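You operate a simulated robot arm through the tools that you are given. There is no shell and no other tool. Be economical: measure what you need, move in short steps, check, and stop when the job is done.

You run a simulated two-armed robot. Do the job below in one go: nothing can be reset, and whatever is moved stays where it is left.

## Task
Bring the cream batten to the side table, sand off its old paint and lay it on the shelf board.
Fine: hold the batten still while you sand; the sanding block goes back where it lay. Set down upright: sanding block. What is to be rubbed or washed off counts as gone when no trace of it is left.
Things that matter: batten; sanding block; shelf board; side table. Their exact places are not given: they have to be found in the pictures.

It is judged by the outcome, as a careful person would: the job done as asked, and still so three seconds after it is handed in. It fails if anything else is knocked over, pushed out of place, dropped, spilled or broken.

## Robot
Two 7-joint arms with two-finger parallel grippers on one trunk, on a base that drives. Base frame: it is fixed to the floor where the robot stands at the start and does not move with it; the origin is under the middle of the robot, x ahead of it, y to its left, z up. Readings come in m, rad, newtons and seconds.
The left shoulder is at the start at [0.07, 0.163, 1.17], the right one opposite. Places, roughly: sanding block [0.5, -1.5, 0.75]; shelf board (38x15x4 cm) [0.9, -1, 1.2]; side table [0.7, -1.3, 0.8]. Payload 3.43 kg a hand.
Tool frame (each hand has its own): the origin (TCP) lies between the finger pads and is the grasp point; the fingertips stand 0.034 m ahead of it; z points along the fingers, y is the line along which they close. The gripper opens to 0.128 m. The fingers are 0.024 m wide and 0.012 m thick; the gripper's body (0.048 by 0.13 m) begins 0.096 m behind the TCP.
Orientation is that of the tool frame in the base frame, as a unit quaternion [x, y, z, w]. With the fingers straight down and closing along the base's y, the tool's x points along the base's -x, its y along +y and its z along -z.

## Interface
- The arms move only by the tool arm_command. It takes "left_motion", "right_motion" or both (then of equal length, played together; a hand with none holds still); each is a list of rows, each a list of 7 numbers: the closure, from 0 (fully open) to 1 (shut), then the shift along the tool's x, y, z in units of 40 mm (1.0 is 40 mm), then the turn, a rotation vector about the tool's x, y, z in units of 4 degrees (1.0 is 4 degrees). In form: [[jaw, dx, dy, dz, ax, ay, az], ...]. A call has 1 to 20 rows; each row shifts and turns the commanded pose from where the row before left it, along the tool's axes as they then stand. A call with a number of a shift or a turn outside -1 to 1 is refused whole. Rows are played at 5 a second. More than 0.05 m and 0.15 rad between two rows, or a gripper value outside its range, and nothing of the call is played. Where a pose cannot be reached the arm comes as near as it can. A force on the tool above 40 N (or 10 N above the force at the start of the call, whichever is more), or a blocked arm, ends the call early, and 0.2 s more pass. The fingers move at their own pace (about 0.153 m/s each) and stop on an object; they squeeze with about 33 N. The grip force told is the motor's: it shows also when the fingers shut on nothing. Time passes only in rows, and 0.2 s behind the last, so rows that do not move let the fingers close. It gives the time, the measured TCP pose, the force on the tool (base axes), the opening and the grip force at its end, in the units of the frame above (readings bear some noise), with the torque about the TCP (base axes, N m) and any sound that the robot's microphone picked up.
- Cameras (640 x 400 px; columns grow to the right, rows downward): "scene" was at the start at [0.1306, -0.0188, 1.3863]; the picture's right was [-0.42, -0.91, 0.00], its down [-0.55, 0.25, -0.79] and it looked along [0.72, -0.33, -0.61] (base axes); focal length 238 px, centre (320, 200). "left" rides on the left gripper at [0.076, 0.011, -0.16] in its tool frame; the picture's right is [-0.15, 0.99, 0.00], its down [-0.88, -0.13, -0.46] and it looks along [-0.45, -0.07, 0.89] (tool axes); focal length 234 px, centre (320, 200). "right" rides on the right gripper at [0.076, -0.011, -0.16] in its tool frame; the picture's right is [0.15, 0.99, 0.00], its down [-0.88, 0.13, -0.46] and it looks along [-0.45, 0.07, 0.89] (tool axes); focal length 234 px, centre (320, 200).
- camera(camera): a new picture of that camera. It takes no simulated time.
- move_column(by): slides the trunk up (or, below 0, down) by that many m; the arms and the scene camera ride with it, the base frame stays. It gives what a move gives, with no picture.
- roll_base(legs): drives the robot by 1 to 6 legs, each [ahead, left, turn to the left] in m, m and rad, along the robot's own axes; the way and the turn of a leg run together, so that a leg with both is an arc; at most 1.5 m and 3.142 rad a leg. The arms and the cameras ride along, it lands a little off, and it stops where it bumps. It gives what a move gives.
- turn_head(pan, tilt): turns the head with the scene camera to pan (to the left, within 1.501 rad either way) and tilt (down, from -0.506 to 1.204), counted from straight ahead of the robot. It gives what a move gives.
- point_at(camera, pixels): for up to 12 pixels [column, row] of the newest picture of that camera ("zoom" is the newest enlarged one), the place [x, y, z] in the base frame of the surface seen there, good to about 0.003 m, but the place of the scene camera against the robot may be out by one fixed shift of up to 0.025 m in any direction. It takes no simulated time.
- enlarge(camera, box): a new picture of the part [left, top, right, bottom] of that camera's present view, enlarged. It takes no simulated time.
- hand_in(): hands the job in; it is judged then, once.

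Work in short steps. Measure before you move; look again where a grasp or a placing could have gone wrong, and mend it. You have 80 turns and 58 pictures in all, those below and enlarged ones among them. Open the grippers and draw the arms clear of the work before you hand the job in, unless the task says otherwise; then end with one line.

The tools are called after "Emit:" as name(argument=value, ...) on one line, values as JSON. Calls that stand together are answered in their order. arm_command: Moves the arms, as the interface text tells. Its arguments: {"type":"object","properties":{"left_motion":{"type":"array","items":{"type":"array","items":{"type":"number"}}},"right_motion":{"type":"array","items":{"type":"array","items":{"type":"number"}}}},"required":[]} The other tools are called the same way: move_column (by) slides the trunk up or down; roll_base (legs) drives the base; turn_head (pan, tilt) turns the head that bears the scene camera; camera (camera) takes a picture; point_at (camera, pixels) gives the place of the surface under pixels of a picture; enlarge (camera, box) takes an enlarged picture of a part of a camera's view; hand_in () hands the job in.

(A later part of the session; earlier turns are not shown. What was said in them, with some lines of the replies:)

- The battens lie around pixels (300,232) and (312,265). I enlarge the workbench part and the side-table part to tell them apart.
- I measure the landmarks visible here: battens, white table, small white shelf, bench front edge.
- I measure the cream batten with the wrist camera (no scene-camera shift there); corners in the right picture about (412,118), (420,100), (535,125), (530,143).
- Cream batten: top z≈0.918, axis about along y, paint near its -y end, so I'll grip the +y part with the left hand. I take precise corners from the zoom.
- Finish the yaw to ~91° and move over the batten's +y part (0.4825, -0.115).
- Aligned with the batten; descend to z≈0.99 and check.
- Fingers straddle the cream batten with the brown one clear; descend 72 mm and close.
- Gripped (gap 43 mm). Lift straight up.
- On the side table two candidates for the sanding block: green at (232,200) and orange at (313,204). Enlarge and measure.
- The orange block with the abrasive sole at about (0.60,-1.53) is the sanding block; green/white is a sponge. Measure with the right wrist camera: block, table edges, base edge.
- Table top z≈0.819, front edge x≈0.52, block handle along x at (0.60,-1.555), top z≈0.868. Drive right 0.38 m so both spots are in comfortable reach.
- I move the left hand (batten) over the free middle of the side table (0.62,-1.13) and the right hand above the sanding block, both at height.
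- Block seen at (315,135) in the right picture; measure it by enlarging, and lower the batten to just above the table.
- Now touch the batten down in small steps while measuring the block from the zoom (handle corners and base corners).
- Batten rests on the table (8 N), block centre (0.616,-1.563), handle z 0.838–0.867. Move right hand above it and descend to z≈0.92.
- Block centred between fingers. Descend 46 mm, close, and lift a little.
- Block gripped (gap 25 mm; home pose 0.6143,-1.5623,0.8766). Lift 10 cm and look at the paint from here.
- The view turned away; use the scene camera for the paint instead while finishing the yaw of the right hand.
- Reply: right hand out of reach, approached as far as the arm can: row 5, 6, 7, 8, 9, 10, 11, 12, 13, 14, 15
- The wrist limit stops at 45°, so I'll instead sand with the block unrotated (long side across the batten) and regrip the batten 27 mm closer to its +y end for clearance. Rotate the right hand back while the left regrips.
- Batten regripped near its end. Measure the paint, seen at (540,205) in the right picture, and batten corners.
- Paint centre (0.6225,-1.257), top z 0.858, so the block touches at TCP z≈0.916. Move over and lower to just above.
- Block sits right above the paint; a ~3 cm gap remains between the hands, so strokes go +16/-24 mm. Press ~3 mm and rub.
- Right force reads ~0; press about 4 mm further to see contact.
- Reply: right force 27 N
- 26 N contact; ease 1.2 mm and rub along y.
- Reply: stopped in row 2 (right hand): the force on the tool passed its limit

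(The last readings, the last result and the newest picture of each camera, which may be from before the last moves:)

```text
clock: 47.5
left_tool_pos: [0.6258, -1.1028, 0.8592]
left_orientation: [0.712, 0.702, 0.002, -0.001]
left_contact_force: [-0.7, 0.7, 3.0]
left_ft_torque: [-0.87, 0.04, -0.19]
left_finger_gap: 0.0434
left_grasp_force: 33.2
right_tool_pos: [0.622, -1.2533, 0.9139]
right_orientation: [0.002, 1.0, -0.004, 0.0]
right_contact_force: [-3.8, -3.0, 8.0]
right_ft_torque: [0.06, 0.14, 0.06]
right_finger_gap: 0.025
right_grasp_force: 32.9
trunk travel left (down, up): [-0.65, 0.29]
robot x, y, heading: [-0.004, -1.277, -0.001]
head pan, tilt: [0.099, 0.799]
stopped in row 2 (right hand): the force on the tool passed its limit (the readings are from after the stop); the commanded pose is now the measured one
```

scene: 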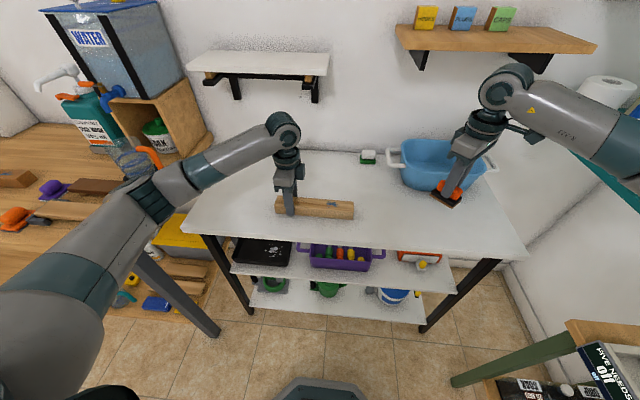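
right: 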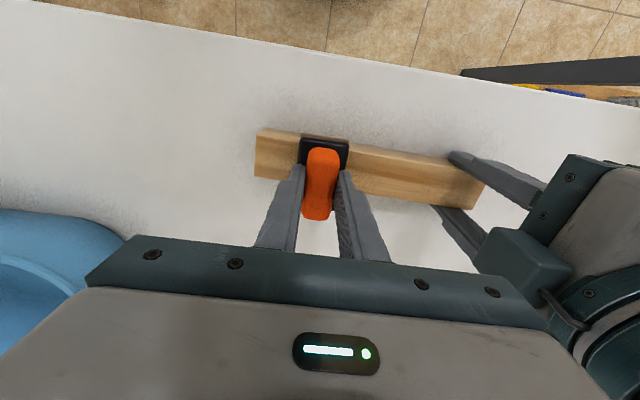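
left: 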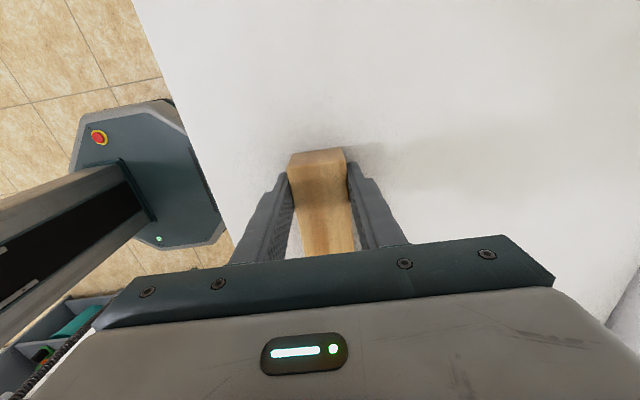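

Force limit tripped; commanded pose reset with ~8 N contact. Rub with slower 8 mm rows at this lighter pressure.

Emit:
arm_command(right_motion=[[1, 0, 0.2, 0, 0, 0, 0], [1, 0, 0.1, 0, 0, 0, 0], [1, 0, -0.2, 0, 0, 0, 0], [1, 0, -0.2, 0, 0, 0, 0], [1, 0, -0.2, 0, 0, 0, 0], [1, 0, -0.2, 0, 0, 0, 0], [1, 0, -0.2, 0, 0, 0, 0], [1, 0, 0.2, 0, 0, 0, 0], [1, 0, 0.2, 0, 0, 0, 0], [1, 0, 0.2, 0, 0, 0, 0], [1, 0, 0.2, 0, 0, 0, 0], [1, 0, 0.2, 0, 0, 0, 0], [1, 0, -0.2, 0, 0, 0, 0], [1, 0, -0.2, 0, 0, 0, 0], [1, 0, -0.2, 0, 0, 0, 0], [1, 0, -0.2, 0, 0, 0, 0], [1, 0, -0.2, 0, 0, 0, 0], [1, 0, 0.2, 0, 0, 0, 0], [1, 0, 0.2, 0, 0, 0, 0]])

```text
clock: 51.5
left_tool_pos: [0.6238, -1.0999, 0.8573]
left_orientation: [0.711, 0.704, 0.004, -0.004]
left_contact_force: [-0.2, 13.5, 1.1]
left_ft_torque: [0.65, -0.05, -0.14]
left_finger_gap: 0.0436
left_grasp_force: 33.0
right_tool_pos: [0.6212, -1.2684, 0.9139]
right_orientation: [0.003, 1.0, -0.006, 0.001]
right_contact_force: [0.4, -12.0, 13.7]
right_ft_torque: [-0.34, -0.02, 0.01]
right_finger_gap: 0.0254
right_grasp_force: 32.4
trunk travel left (down, up): [-0.65, 0.29]
robot x, y, heading: [-0.0036, -1.2769, -0.003]
head pan, tilt: [0.099, 0.799]
```

Good friction (12 N). Lift 6 cm and shift 8 cm to -y to inspect the paint.

Emit:
arm_command(right_motion=[[1, 0, 0, -0.5, 0, 0, 0], [1, 0, 0, -1, 0, 0, 0], [1, 0, -1, 0, 0, 0, 0], [1, 0, -1, 0, 0, 0, 0], [1, 0, -0.5, 0, 0, 0, 0], [1, 0, 0, 0, 0, 0, 0]])

Emit:
enlarge(camera="right", box=[300, 100, 500, 225])

```text
clock: 52.9
left_tool_pos: [0.6247, -1.1028, 0.8588]
left_orientation: [0.712, 0.702, 0.002, -0.001]
left_contact_force: [1.6, 0.4, 8.9]
left_ft_torque: [0.36, -0.07, -0.02]
left_finger_gap: 0.0437
left_grasp_force: 33.2
right_tool_pos: [0.6221, -1.3647, 0.9739]
right_orientation: [0.002, 1.0, -0.005, 0.001]
right_contact_force: [0.8, -1.3, -0.6]
right_ft_torque: [-0.01, -0.01, -0.03]
right_finger_gap: 0.025
right_grasp_force: 32.7
trunk travel left (down, up): [-0.65, 0.29]
robot x, y, heading: [0.0007, -1.276, -0.003]
head pan, tilt: [0.099, 0.799]
```

```text
3.20 times, centred on (400, 162) of right
```

zoom: 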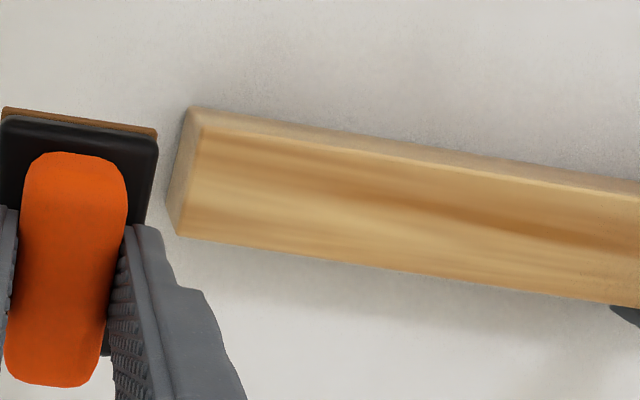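

The paint is completely gone on the top face. Return the block: straighten the small tilt, go above its home (0.6143,-1.5623) and lower.

Emit:
arm_command(right_motion=[[1, 0.039, -0.988, 0, -0.14, 0, 0], [1, 0.039, -0.988, 0, 0, 0, 0], [1, 0.039, -0.988, 0, 0, 0, 0], [1, 0.039, -0.988, 0, 0, 0, 0], [1, 0.039, -0.988, 0, 0, 0, 0], [1, 0, 0, 1, 0, 0, 0], [1, 0, 0, 1, 0, 0, 0], [1, 0, 0, 0.25, 0, 0, 0], [1, 0, 0, 0, 0, 0, 0]])

```text
clock: 54.9
left_tool_pos: [0.6246, -1.1034, 0.8583]
left_orientation: [0.713, 0.701, 0.0, -0.003]
left_contact_force: [-3.0, -1.2, 7.6]
left_ft_torque: [0.37, 0.04, 0.02]
left_finger_gap: 0.0433
left_grasp_force: 33.2
right_tool_pos: [0.6126, -1.5621, 0.8838]
right_orientation: [0.001, 1.0, 0.002, -0.001]
right_contact_force: [0.6, 0.3, -0.3]
right_ft_torque: [-0.04, 0.0, 0.01]
right_finger_gap: 0.0249
right_grasp_force: 33.2
trunk travel left (down, up): [-0.65, 0.29]
robot x, y, heading: [0.0014, -1.2764, -0.003]
head pan, tilt: [0.099, 0.799]
```

Lower the last 7 mm gently.

Emit:
arm_command(right_motion=[[1, -0.03, 0, 0.1, 0, 0, 0], [1, 0, 0, 0.05, 0, 0, 0], [1, 0, 0, 0.03, 0, 0, 0], [1, 0, 0, 0, 0, 0, 0]])

```text
clock: 55.9
left_tool_pos: [0.6253, -1.1032, 0.8598]
left_orientation: [0.713, 0.702, 0.002, -0.003]
left_contact_force: [-1.6, -1.8, 5.8]
left_ft_torque: [0.3, 0.04, 0.04]
left_finger_gap: 0.0434
left_grasp_force: 32.7
right_tool_pos: [0.6149, -1.5634, 0.8772]
right_orientation: [0.003, 1.0, 0.002, 0.0]
right_contact_force: [-0.2, 0.4, -1.4]
right_ft_torque: [-0.01, -0.02, 0.05]
right_finger_gap: 0.0251
right_grasp_force: 33.2
trunk travel left (down, up): [-0.65, 0.29]
robot x, y, heading: [0.0016, -1.279, -0.001]
head pan, tilt: [0.099, 0.799]
```

Barely no contact yet; step 1–2 mm further and check the force.

Emit:
arm_command(right_motion=[[1, 0, 0, 0.03, 0, 0, 0], [1, 0, 0, 0.03, 0, 0, 0], [1, 0, 0, 0, 0, 0, 0]])

Emit:
enlarge(camera="right", box=[240, 90, 400, 190])

```text
clock: 56.7
left_tool_pos: [0.6242, -1.1036, 0.8592]
left_orientation: [0.713, 0.701, 0.001, -0.002]
left_contact_force: [0.7, -1.7, 0.0]
left_ft_torque: [0.17, -0.07, -0.01]
left_finger_gap: 0.0433
left_grasp_force: 33.2
right_tool_pos: [0.6139, -1.5634, 0.8759]
right_orientation: [0.001, 1.0, 0.001, 0.001]
right_contact_force: [-1.4, -1.1, 10.1]
right_ft_torque: [-0.13, 0.05, 0.0]
right_finger_gap: 0.0251
right_grasp_force: 32.5
trunk travel left (down, up): [-0.65, 0.29]
robot x, y, heading: [0.0005, -1.2749, -0.004]
head pan, tilt: [0.099, 0.799]
```

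```text
4.00 times, centred on (320, 140) of right
```

zoom: 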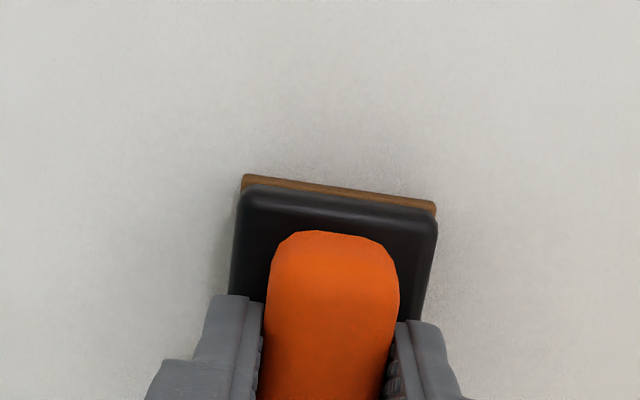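

Block touches the table (10 N) at its home pose. Release, rise straight up, and look.

Emit:
arm_command(right_motion=[[0.6, 0, 0, 0, 0, 0, 0], [0.5, 0, 0, 0, 0, 0, 0], [0.5, 0, 0, 0, 0, 0, 0], [0.5, 0, 0, -0.5, 0, 0, 0], [0.5, 0, 0, -1, 0, 0, 0], [0.5, 0, 0, -1, 0, 0, 0], [0.5, 0, 0, -1, 0, 0, 0], [0.5, 0, 0, -1, 0, 0, 0], [0.5, 0, 0, -1, 0, 0, 0], [0.5, 0, 0, -1, 0, 0, 0], [0.5, 0, 0, -1, 0, 0, 0], [0.5, 0, 0, 0, 0, 0, 0]])

Emit:
camera(camera="right")

Emit:
point_at(camera="right", pixels=[[316, 140]])

```text
clock: 59.3
left_tool_pos: [0.6249, -1.1038, 0.8577]
left_orientation: [0.713, 0.701, 0.001, -0.002]
left_contact_force: [-1.1, 1.1, 5.1]
left_ft_torque: [0.11, -0.07, -0.01]
left_finger_gap: 0.0433
left_grasp_force: 33.2
right_tool_pos: [0.6145, -1.5643, 1.1758]
right_orientation: [0.002, 1.0, 0.001, 0.0]
right_contact_force: [0.3, 0.5, -0.3]
right_ft_torque: [0.04, 0.01, -0.03]
right_finger_gap: 0.0638
right_grasp_force: 0.0
trunk travel left (down, up): [-0.65, 0.29]
robot x, y, heading: [-0.0007, -1.2762, 0.005]
head pan, tilt: [0.099, 0.799]
```

```text
27 pictures are left
```

right: 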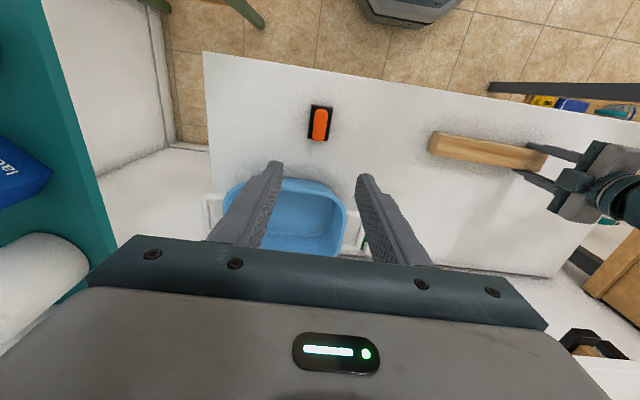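

```text
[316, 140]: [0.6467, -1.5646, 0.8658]
```

Block stands upright at home. Now slide the left grip to the batten's middle (10 cm toward -y) and measure the shelf with the scene camera.

Emit:
arm_command(left_motion=[[0.4, 0, 0, 0, 0, 0, 0], [0.4, 0, 0, 0, 0, 0, 0], [0.4, 0, 0, 0, 0, 0, 0], [0.4, -0.85, 0, 0, 0, 0, 0], [0.4, -0.85, 0, 0, 0, 0, 0], [0.4, -0.85, 0, 0, 0, 0, 0], [0.4, 0, 0, 0, 0, 0, 0], [1, 0, 0, 0, 0, 0, 0], [1, 0, 0, 0, 0, 0, 0], [1, 0, 0, 0, 0, 0, 0], [1, 0, 0, 0, 0, 0, 0]])

Emit:
turn_head(pan=0.2, tilt=0.5)

Emit:
camera(camera="scene")

```text
clock: 61.7
left_tool_pos: [0.6218, -1.2064, 0.8552]
left_orientation: [0.712, 0.702, 0.002, -0.002]
left_contact_force: [-0.2, -0.6, -0.4]
left_ft_torque: [0.11, -0.07, -0.09]
left_finger_gap: 0.0437
left_grasp_force: 33.5
right_tool_pos: [0.6142, -1.5637, 1.1744]
right_orientation: [0.002, 1.0, 0.001, 0.0]
right_contact_force: [-0.1, 0.1, 0.3]
right_ft_torque: [0.01, 0.01, -0.04]
right_finger_gap: 0.0639
right_grasp_force: 0.1
trunk travel left (down, up): [-0.65, 0.29]
robot x, y, heading: [-0.0032, -1.2763, 0.005]
head pan, tilt: [0.099, 0.799]
```

```text
clock: 62.5
left_tool_pos: [0.6226, -1.2059, 0.8556]
left_orientation: [0.713, 0.701, 0.001, -0.003]
left_contact_force: [-0.5, -0.9, 0.1]
left_ft_torque: [0.0, -0.04, -0.03]
left_finger_gap: 0.0434
left_grasp_force: 32.8
right_tool_pos: [0.6142, -1.5628, 1.1748]
right_orientation: [0.002, 1.0, 0.001, 0.0]
right_contact_force: [-0.9, -0.3, -0.9]
right_ft_torque: [0.02, 0.02, -0.05]
right_finger_gap: 0.0642
right_grasp_force: 0.0
trunk travel left (down, up): [-0.65, 0.29]
robot x, y, heading: [-0.0002, -1.2794, 0.001]
head pan, tilt: [0.201, 0.499]
```

```text
26 pictures are left
```

scene: 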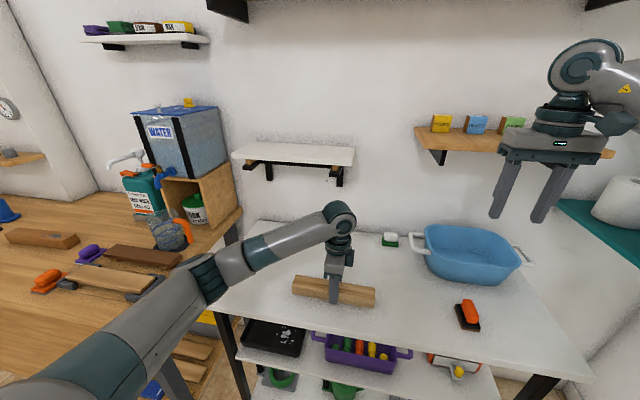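

Shelf board seen at (232–355,142–170); measure its corners plus reference points on the batten and block.

Emit:
point_at(camera="scene", pixels=[[236, 154], [250, 145], [352, 150], [352, 163], [295, 153], [300, 161], [295, 165], [300, 278], [370, 288], [470, 307], [228, 14], [400, 310]])

Emit:
enlarge(camera="scene", box=[220, 125, 370, 219])

```text
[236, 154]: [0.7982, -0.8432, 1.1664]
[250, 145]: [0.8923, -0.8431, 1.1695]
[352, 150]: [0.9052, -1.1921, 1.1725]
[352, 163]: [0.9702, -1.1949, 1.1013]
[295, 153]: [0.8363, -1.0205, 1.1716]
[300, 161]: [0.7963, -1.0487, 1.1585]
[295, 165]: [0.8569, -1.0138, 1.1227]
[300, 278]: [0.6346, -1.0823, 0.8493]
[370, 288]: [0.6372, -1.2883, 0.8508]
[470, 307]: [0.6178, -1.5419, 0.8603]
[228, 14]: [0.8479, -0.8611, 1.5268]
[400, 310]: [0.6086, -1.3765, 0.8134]
```

```text
4.26 times, centred on (295, 172) of scene
```

zoom: 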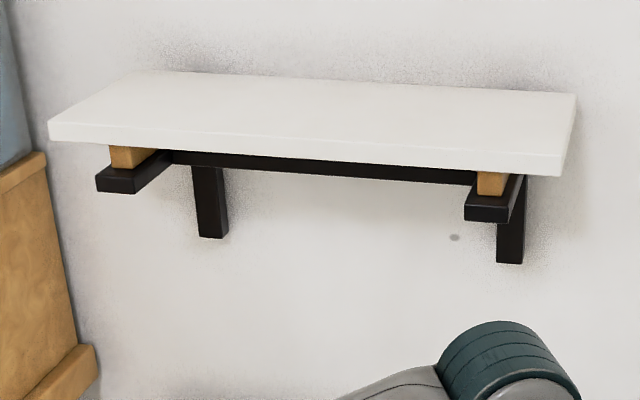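

The shelf board's top is about z 1.178 (shift-corrected), x 0.79–0.94, y -0.86…-1.22, resting on brackets, so it must not be nudged. Lift the batten to z≈1.27, retract the right hand from the wooden shelf, and look up.

Emit:
arm_command(left_motion=[[1, 0, 0, -0.5, 0, 0, 0], [1, 0, 0, -1, 0, 0, 0], [1, 0, 0, -1, 0, 0, 0], [1, 0, 0, -1, 0, 0, 0], [1, 0, 0, -1, 0, 0, 0], [1, 0, 0, -1, 0, 0, 0], [1, 0, 0, -1, 0, 0, 0], [1, 0, 0, -1, 0, 0, 0], [1, 0, 0, -0.5, 0, 0, 0], [1, 0, 0, 0, 0, 0, 0]], right_motion=[[0.5, 0, 0, 0, 0, 0, 0], [0.5, 0.9, 0, 0, 0, 0, 0], [0.5, 0.9, 0, 0, 0, 0, 0], [0.5, 0.9, 0, 0, 0, 0, 0], [0.5, 0.9, 0, 0, 0, 0, 0], [0.5, 0, 0, 0, 0, 0, 0], [0.5, 0, 0, 0, 0, 0, 0], [0.5, 0, 0, 0, 0, 0, 0], [0.5, 0, 0, 0, 0, 0, 0], [0.5, 0, 0, 0, 0, 0, 0]])

Emit:
move_column(by=0.1)

Emit:
turn_head(pan=0.3, tilt=0.2)

Emit:
camera(camera="scene")

Emit:
camera(camera="right")

```text
clock: 64.7
left_tool_pos: [0.6252, -1.206, 1.1776]
left_orientation: [0.713, 0.701, 0.002, -0.002]
left_contact_force: [0.0, 0.2, -1.2]
left_ft_torque: [-0.02, 0.03, 0.0]
left_finger_gap: 0.0433
left_grasp_force: 32.9
right_tool_pos: [0.4696, -1.563, 1.1748]
right_orientation: [0.002, 1.0, 0.001, 0.0]
right_contact_force: [-0.3, -0.3, 0.1]
right_ft_torque: [0.02, -0.02, 0.0]
right_finger_gap: 0.0643
right_grasp_force: 0.0
trunk travel left (down, up): [-0.65, 0.29]
robot x, y, heading: [0.0001, -1.2745, -0.003]
head pan, tilt: [0.201, 0.499]
```

```text
clock: 66.1
left_tool_pos: [0.624, -1.2059, 1.2762]
left_orientation: [0.712, 0.702, 0.001, -0.002]
left_contact_force: [-0.3, 0.4, -1.6]
left_ft_torque: [0.0, -0.01, 0.01]
left_finger_gap: 0.0432
left_grasp_force: 33.1
right_tool_pos: [0.471, -1.5624, 1.2736]
right_orientation: [0.001, 1.0, 0.0, 0.0]
right_contact_force: [0.5, 0.4, -0.3]
right_ft_torque: [0.04, 0.03, -0.03]
right_finger_gap: 0.064
right_grasp_force: 0.1
trunk travel left (down, up): [-0.75, 0.19]
robot x, y, heading: [0.0001, -1.2749, 0.0]
head pan, tilt: [0.201, 0.499]
```

```text
clock: 66.9
left_tool_pos: [0.6241, -1.2065, 1.2769]
left_orientation: [0.713, 0.701, 0.001, -0.003]
left_contact_force: [-0.5, 0.8, -1.2]
left_ft_torque: [-0.01, -0.01, -0.03]
left_finger_gap: 0.0433
left_grasp_force: 33.2
right_tool_pos: [0.4695, -1.5631, 1.274]
right_orientation: [0.001, 1.0, 0.001, 0.0]
right_contact_force: [0.0, -0.1, 0.0]
right_ft_torque: [0.05, 0.01, 0.0]
right_finger_gap: 0.0638
right_grasp_force: 0.1
trunk travel left (down, up): [-0.75, 0.19]
robot x, y, heading: [-0.0043, -1.2772, 0.004]
head pan, tilt: [0.3, 0.201]
```

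```text
24 pictures are left
```

scene: 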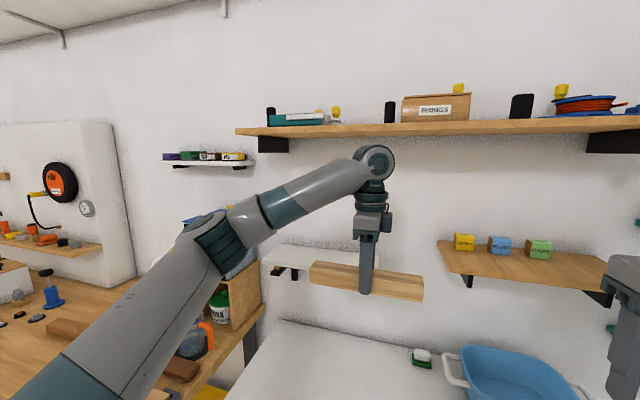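

```text
23 pictures are left
```

right: 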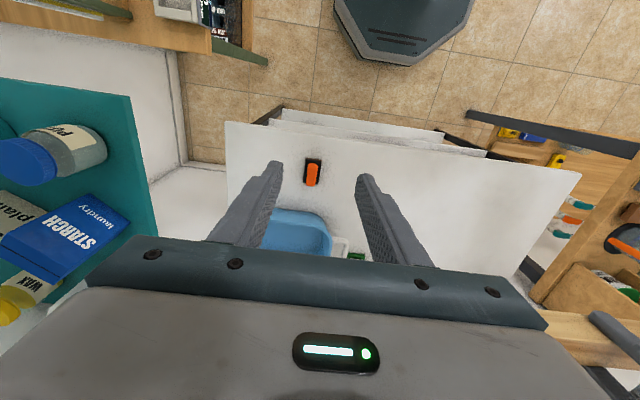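

A long upper shelf hangs above; measure its front edge/underside, the wrist top, and the lower table shelves' front.

Emit:
point_at(camera="scene", pixels=[[300, 132], [450, 130], [273, 145], [377, 150], [372, 183], [330, 185], [270, 258], [345, 260], [400, 275], [610, 140]])

Emit:
point_at(camera="right", pixels=[[300, 113], [420, 133], [480, 152], [280, 122], [340, 135], [440, 160], [380, 50], [450, 40]])

```text
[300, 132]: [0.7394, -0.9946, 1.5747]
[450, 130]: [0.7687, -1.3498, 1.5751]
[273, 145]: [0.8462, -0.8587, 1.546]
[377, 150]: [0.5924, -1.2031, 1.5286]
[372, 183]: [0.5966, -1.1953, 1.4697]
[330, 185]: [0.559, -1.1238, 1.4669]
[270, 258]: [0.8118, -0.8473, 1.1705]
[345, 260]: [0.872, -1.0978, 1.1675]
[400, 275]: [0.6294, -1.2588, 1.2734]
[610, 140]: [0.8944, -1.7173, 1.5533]
```

```text
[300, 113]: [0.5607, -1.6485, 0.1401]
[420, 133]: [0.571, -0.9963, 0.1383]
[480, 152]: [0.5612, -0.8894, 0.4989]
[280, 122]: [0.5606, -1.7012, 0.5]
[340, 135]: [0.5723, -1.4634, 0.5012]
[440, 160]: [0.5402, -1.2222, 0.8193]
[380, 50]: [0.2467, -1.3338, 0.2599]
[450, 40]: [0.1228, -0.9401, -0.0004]
```

Upper shelf front edge x≈0.75, underside z≈1.56; wrist top is 0.26 above TCP. Lower the left hand to z≈1.243 and retract the right 8 cm more, then drive ahead 0.16 m.

Emit:
arm_command(left_motion=[[1, 0, 0, 0.43, 0, 0, 0], [1, 0, 0, 0.42, 0, 0, 0], [1, 0, 0, 0, 0, 0, 0]], right_motion=[[0.5, 0.9, 0, 0, 0, 0, 0], [0.5, 0.9, 0, 0, 0, 0, 0], [0.5, 0, 0, 0, 0, 0, 0]])

Emit:
roll_base(legs=[[0.16, 0, 0]])

Emit:
turn_head(pan=0.35, tilt=0.35)

Emit:
camera(camera="scene")

Emit:
camera(camera="left")

```text
clock: 67.7
left_tool_pos: [0.6237, -1.2061, 1.2431]
left_orientation: [0.713, 0.701, 0.001, -0.003]
left_contact_force: [0.9, -0.6, -0.7]
left_ft_torque: [0.0, -0.02, -0.01]
left_finger_gap: 0.0433
left_grasp_force: 32.9
right_tool_pos: [0.3978, -1.5607, 1.2723]
right_orientation: [0.002, 1.0, 0.002, 0.0]
right_contact_force: [0.3, 0.7, 0.3]
right_ft_torque: [0.01, 0.01, 0.01]
right_finger_gap: 0.0639
right_grasp_force: 0.1
trunk travel left (down, up): [-0.75, 0.19]
robot x, y, heading: [0.002, -1.2742, -0.006]
head pan, tilt: [0.3, 0.201]
```

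```text
clock: 68.8
left_tool_pos: [0.709, -1.2039, 1.244]
left_orientation: [0.716, 0.698, 0.0, -0.001]
left_contact_force: [0.1, 1.3, -2.3]
left_ft_torque: [-0.02, -0.01, 0.0]
left_finger_gap: 0.0433
left_grasp_force: 33.1
right_tool_pos: [0.4796, -1.5613, 1.2708]
right_orientation: [0.015, 1.0, 0.0, -0.007]
right_contact_force: [-0.6, 0.5, -0.1]
right_ft_torque: [0.0, 0.03, -0.04]
right_finger_gap: 0.0639
right_grasp_force: 0.2
trunk travel left (down, up): [-0.75, 0.19]
robot x, y, heading: [0.0887, -1.2742, -0.01]
head pan, tilt: [0.3, 0.201]
stopped in leg 1: the robot was blocked; the commanded pose is now the measured one
```

```text
clock: 69.5
left_tool_pos: [0.7097, -1.2031, 1.2444]
left_orientation: [0.715, 0.699, 0.001, 0.0]
left_contact_force: [0.2, 0.4, -1.4]
left_ft_torque: [-0.01, -0.05, 0.01]
left_finger_gap: 0.0432
left_grasp_force: 33.1
right_tool_pos: [0.4785, -1.5614, 1.272]
right_orientation: [0.014, 1.0, -0.001, -0.006]
right_contact_force: [-0.7, 0.6, 0.5]
right_ft_torque: [-0.01, -0.03, 0.0]
right_finger_gap: 0.064
right_grasp_force: 0.0
trunk travel left (down, up): [-0.75, 0.19]
robot x, y, heading: [0.0888, -1.2704, -0.01]
head pan, tilt: [0.351, 0.351]
```

```text
22 pictures are left
```

scene: 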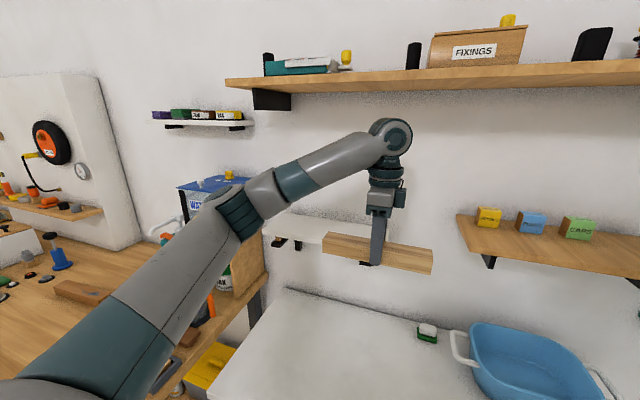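

```text
21 pictures are left
```

left: 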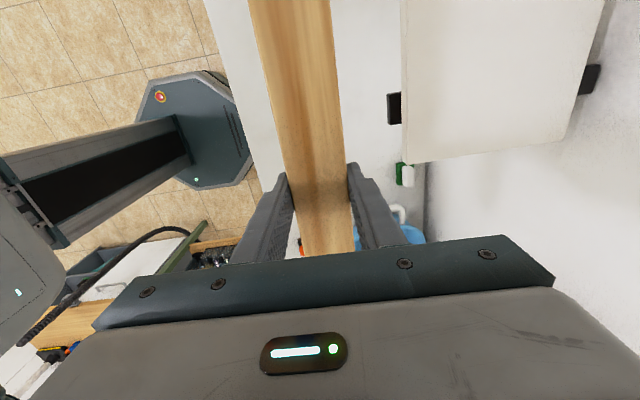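

The base was blocked at x=0.089 (probably base against the table's lower frame); back off 1.5 cm and measure the shelf board with the left camera (near corners ~(406,160), (565,138)).

Emit:
point_at(camera="left", pixels=[[412, 155], [408, 80], [406, 10], [555, 135], [590, 20], [480, 80], [480, 140], [330, 200], [300, 60]])

Emit:
roll_base(legs=[[-0.015, 0, 0.01]])

Emit:
camera(camera="right")

```text
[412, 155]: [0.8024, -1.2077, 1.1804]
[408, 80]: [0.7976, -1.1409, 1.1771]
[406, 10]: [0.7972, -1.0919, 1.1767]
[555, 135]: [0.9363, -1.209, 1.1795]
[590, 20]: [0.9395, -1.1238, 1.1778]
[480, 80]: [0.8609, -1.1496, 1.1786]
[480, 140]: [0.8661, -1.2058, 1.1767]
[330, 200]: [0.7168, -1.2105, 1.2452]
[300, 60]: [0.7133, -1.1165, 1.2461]
```

```text
clock: 70.3
left_tool_pos: [0.7026, -1.2024, 1.2396]
left_orientation: [0.712, 0.703, 0.0, -0.003]
left_contact_force: [-0.3, 0.6, -1.6]
left_ft_torque: [-0.02, 0.03, 0.01]
left_finger_gap: 0.0433
left_grasp_force: 33.4
right_tool_pos: [0.4759, -1.5626, 1.2691]
right_orientation: [0.007, 1.0, 0.002, -0.008]
right_contact_force: [-1.1, 0.1, 0.9]
right_ft_torque: [-0.02, 0.05, 0.0]
right_finger_gap: 0.064
right_grasp_force: 0.3
trunk travel left (down, up): [-0.75, 0.19]
robot x, y, heading: [0.0807, -1.2742, 0.002]
head pan, tilt: [0.351, 0.351]
```

```text
20 pictures are left
```

right: 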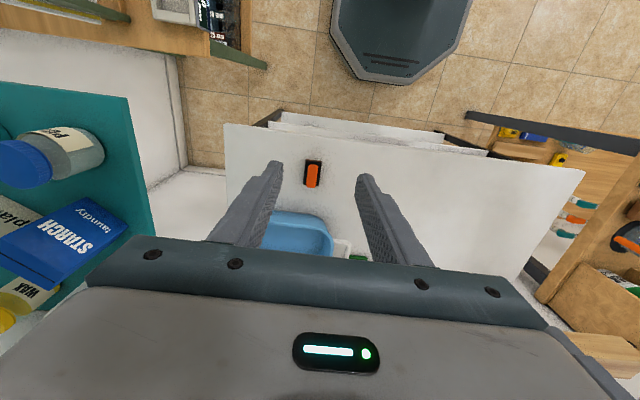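

Shelf board: x 0.797–0.945, y -1.212…-0.83, top 1.178 (wrist camera). Move the batten over its middle (0.868,-1.03) with ~24 mm clearance.

Emit:
arm_command(left_motion=[[1, 0.717, 0.69, 0, 0, 0, 0], [1, 0.717, 0.69, 0, 0, 0, 0], [1, 0.717, 0.69, 0, 0, 0, 0], [1, 0.717, 0.69, 0, 0, 0, 0], [1, 0.717, 0.69, 0, 0, 0, 0], [1, 0.717, 0.69, 0, 0, 0, 0], [1, 0, 0, 0, 0, 0, 0]])

Emit:
camera(camera="left")

Emit:
camera(camera="scene")

```text
clock: 71.9
left_tool_pos: [0.868, -1.0326, 1.2431]
left_orientation: [0.711, 0.703, 0.001, -0.004]
left_contact_force: [1.1, 0.4, -1.7]
left_ft_torque: [0.02, -0.01, -0.02]
left_finger_gap: 0.0431
left_grasp_force: 33.0
right_tool_pos: [0.4752, -1.5622, 1.2689]
right_orientation: [0.008, 1.0, 0.002, -0.008]
right_contact_force: [0.5, 0.0, -0.8]
right_ft_torque: [0.01, 0.0, 0.01]
right_finger_gap: 0.0643
right_grasp_force: 0.0
trunk travel left (down, up): [-0.75, 0.19]
robot x, y, heading: [0.0774, -1.2742, -0.002]
head pan, tilt: [0.351, 0.351]
```

```text
19 pictures are left
```

left: 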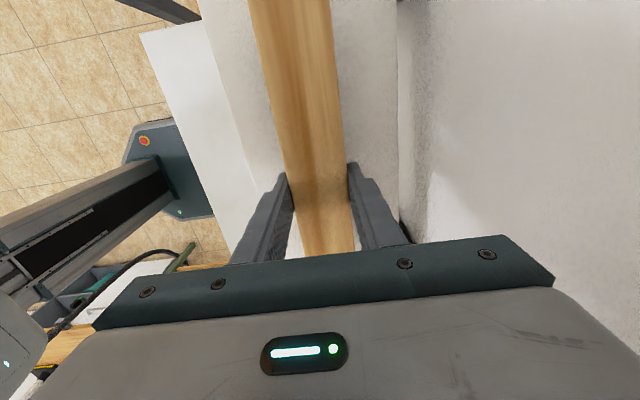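

```text
18 pictures are left
```

scene: 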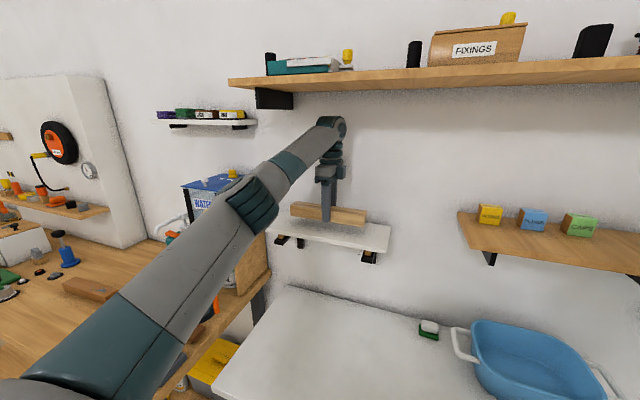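

Batten is over the shelf board. Lower 20 mm, then small steps to contact.

Emit:
arm_command(left_motion=[[1, 0, 0, 0.3, 0, 0, 0], [1, 0, 0, 0.25, 0, 0, 0], [1, 0, 0, 0.05, 0, 0, 0], [1, 0, 0, 0.04, 0, 0, 0], [1, 0, 0, 0, 0, 0, 0]])

```text
clock: 73.1
left_tool_pos: [0.8678, -1.0331, 1.2159]
left_orientation: [0.712, 0.702, 0.0, -0.004]
left_contact_force: [-0.3, 0.0, -1.8]
left_ft_torque: [-0.04, 0.01, 0.0]
left_finger_gap: 0.0432
left_grasp_force: 32.5
right_tool_pos: [0.4754, -1.5625, 1.2688]
right_orientation: [0.008, 1.0, 0.002, -0.007]
right_contact_force: [-0.7, 0.0, 0.0]
right_ft_torque: [0.02, -0.02, -0.01]
right_finger_gap: 0.0644
right_grasp_force: 0.0
trunk travel left (down, up): [-0.75, 0.19]
robot x, y, heading: [0.0788, -1.2728, 0.003]
head pan, tilt: [0.351, 0.351]
```

Not yet in contact; step 1–2 mm more.

Emit:
arm_command(left_motion=[[1, 0, 0, 0.03, 0, 0, 0], [1, 0, 0, 0.02, 0, 0, 0], [1, 0, 0, 0, 0, 0, 0]])

```text
clock: 73.9
left_tool_pos: [0.8677, -1.0327, 1.2132]
left_orientation: [0.711, 0.703, -0.001, -0.004]
left_contact_force: [0.3, 0.4, -0.1]
left_ft_torque: [-0.1, 0.01, 0.01]
left_finger_gap: 0.0432
left_grasp_force: 33.2
right_tool_pos: [0.475, -1.563, 1.2688]
right_orientation: [0.008, 1.0, 0.002, -0.007]
right_contact_force: [-0.2, -0.9, 0.2]
right_ft_torque: [0.02, 0.01, 0.0]
right_finger_gap: 0.064
right_grasp_force: 0.1
trunk travel left (down, up): [-0.75, 0.19]
robot x, y, heading: [0.0785, -1.2782, -0.001]
head pan, tilt: [0.351, 0.351]
```

First contact sensed, gap under 1 mm. Open modestly, rise straight up, and back out.

Emit:
arm_command(left_motion=[[1, 0, 0, 0.01, 0, 0, 0], [0.5, 0, 0, 0, 0, 0, 0], [0.5, 0, 0, 0, 0, 0, 0], [0.5, 0, 0, -0.3, 0, 0, 0], [0.5, 0, 0, -0.4, 0, 0, 0], [0.5, 0, 0, -0.4, 0, 0, 0], [0.5, 0, 0, 0, 0, 0, 0]])

Emit:
camera(camera="left")

Emit:
enlarge(camera="scene", box=[240, 90, 420, 280])

```text
clock: 75.5
left_tool_pos: [0.8689, -1.0322, 1.2574]
left_orientation: [0.711, 0.703, 0.0, -0.004]
left_contact_force: [0.1, -0.1, -0.6]
left_ft_torque: [-0.03, 0.0, -0.03]
left_finger_gap: 0.0638
left_grasp_force: 0.1
right_tool_pos: [0.4744, -1.5637, 1.2686]
right_orientation: [0.008, 1.0, 0.002, -0.007]
right_contact_force: [-0.5, -0.4, 0.4]
right_ft_torque: [-0.02, -0.01, 0.01]
right_finger_gap: 0.0639
right_grasp_force: 0.1
trunk travel left (down, up): [-0.75, 0.19]
robot x, y, heading: [0.0766, -1.2776, -0.0]
head pan, tilt: [0.351, 0.351]
```

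```text
17 pictures are left
```

left: 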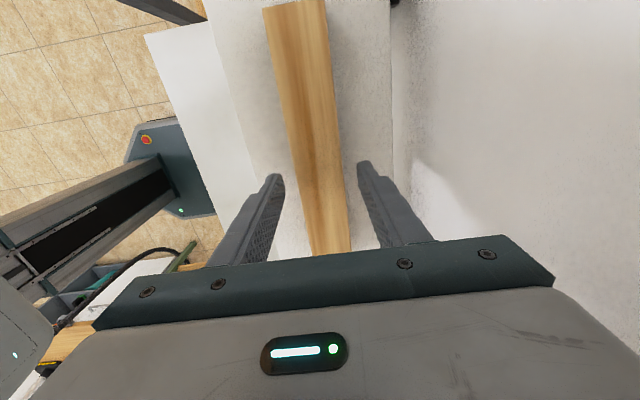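

```text
2.11 times, centred on (330, 185) of scene
```

zoom: 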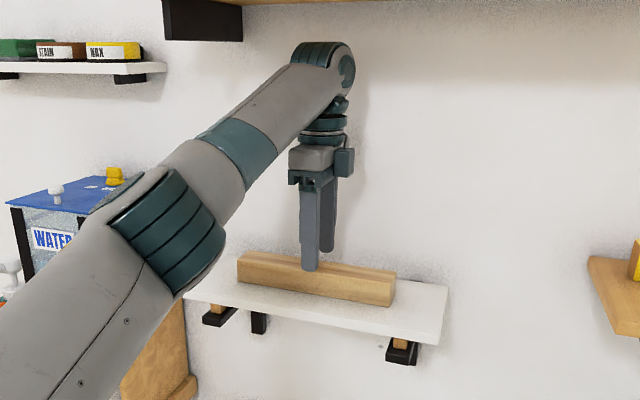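

Batten rests on the shelf board, fingers free and just above it. Rise 1 cm more and back the hand out toward the robot.

Emit:
arm_command(left_motion=[[0.5, 0, 0, -0.25, 0, 0, 0], [0.5, 0, -0.5, 0, 0, 0, 0], [0.5, 0, -1, 0, 0, 0, 0], [0.5, 0, -1, 0, 0, 0, 0], [0.5, 0, -1, 0, 0, 0, 0], [0.5, 0, -1, 0, 0, 0, 0], [0.5, 0, -1, 0, 0, 0, 0], [0.5, 0, -1, 0, 0, 0, 0], [0.5, 0, -1, 0, 0, 0, 0], [0, 0, 0, 0, 0, 0, 0], [0, 0, 0, 0, 0, 0, 0]], right_motion=[[0.5, 0, 0, 0, 0, 0, 0], [0.5, 0, 0, 0, 0, 0, 0], [0.5, 0, 0, 0, 0, 0, 0], [0.5, 0, 0, 0, 0, 0, 0], [0.5, 0, 0, 0, 0, 0, 0], [0.5, 0, 0, 0, 0, 0, 0], [0.5, 0, 0, 0, 0, 0, 0], [0.5, 0, 0, 0, 0, 0, 0], [0.5, 0, 0, 0, 0, 0, 0], [0, 0, 0, 0, 0, 0, 0], [0, 0, 0, 0, 0, 0, 0]])

Emit:
turn_head(pan=0.05, tilt=0.55)

Emit:
camera(camera="scene")

Emit:
enlarge(camera="left", box=[320, 0, 640, 200])

```text
clock: 77.9
left_tool_pos: [0.5684, -1.0302, 1.2679]
left_orientation: [0.711, 0.703, 0.001, -0.003]
left_contact_force: [0.2, -0.8, -0.3]
left_ft_torque: [-0.01, 0.01, 0.02]
left_finger_gap: 0.1281
left_grasp_force: 0.0
right_tool_pos: [0.4753, -1.563, 1.268]
right_orientation: [0.008, 1.0, 0.002, -0.007]
right_contact_force: [-0.3, 0.0, -0.3]
right_ft_torque: [0.04, -0.05, -0.01]
right_finger_gap: 0.1283
right_grasp_force: 0.1
trunk travel left (down, up): [-0.75, 0.19]
robot x, y, heading: [0.0759, -1.2765, -0.002]
head pan, tilt: [0.351, 0.351]
```

```text
clock: 78.7
left_tool_pos: [0.5684, -1.0285, 1.2689]
left_orientation: [0.711, 0.703, 0.001, -0.004]
left_contact_force: [0.2, 0.0, 0.5]
left_ft_torque: [-0.02, 0.02, -0.02]
left_finger_gap: 0.128
left_grasp_force: 0.0
right_tool_pos: [0.4746, -1.5642, 1.2695]
right_orientation: [0.009, 1.0, 0.002, -0.008]
right_contact_force: [-0.2, 0.2, 0.0]
right_ft_torque: [-0.01, 0.0, 0.01]
right_finger_gap: 0.128
right_grasp_force: 0.1
trunk travel left (down, up): [-0.75, 0.19]
robot x, y, heading: [0.0759, -1.2738, 0.004]
head pan, tilt: [0.051, 0.55]
```

```text
15 pictures are left
```

scene: 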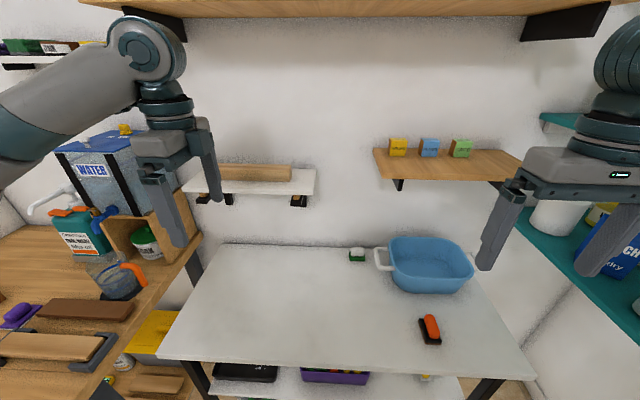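

```text
2.00 times, centred on (480, 100) of left
```

zoom: 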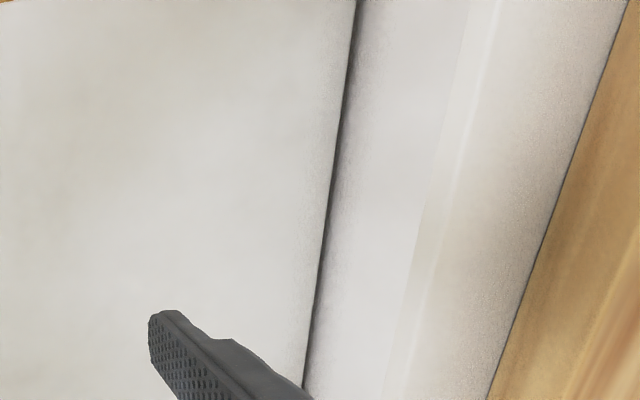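

Batten is on the shelf, block upright on the table. One last enlarged check of the batten and block.

Emit:
enlarge(camera="scene", box=[170, 130, 470, 350])

Emit:
point_at(camera="zoom", pixels=[[554, 420], [200, 85], [100, 85], [250, 105]])

```text
1.82 times, centred on (320, 240) of scene
```

zoom: 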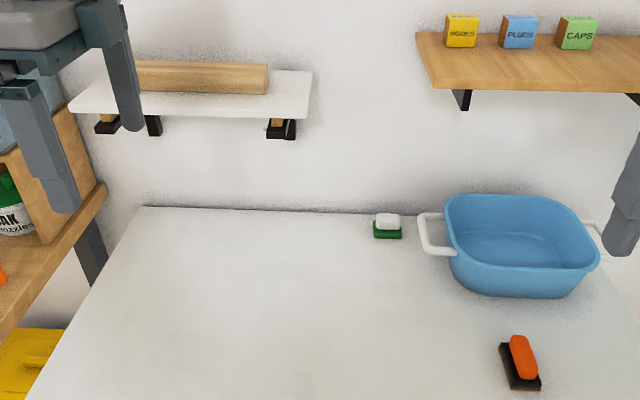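

```text
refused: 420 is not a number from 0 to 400
```

The batten lies flat on the board without paint, the block stands upright at its place, and both hands are open and clear. Handing in.

Emit:
hand_in()

```text
The job is handed in.
```

I sanded the old paint off the cream batten on the side table and laid it flat on the shelf board. The sanding block is upright back where it lay, and both grippers are open and clear; the batten's underside and back face were not inspected for paint.
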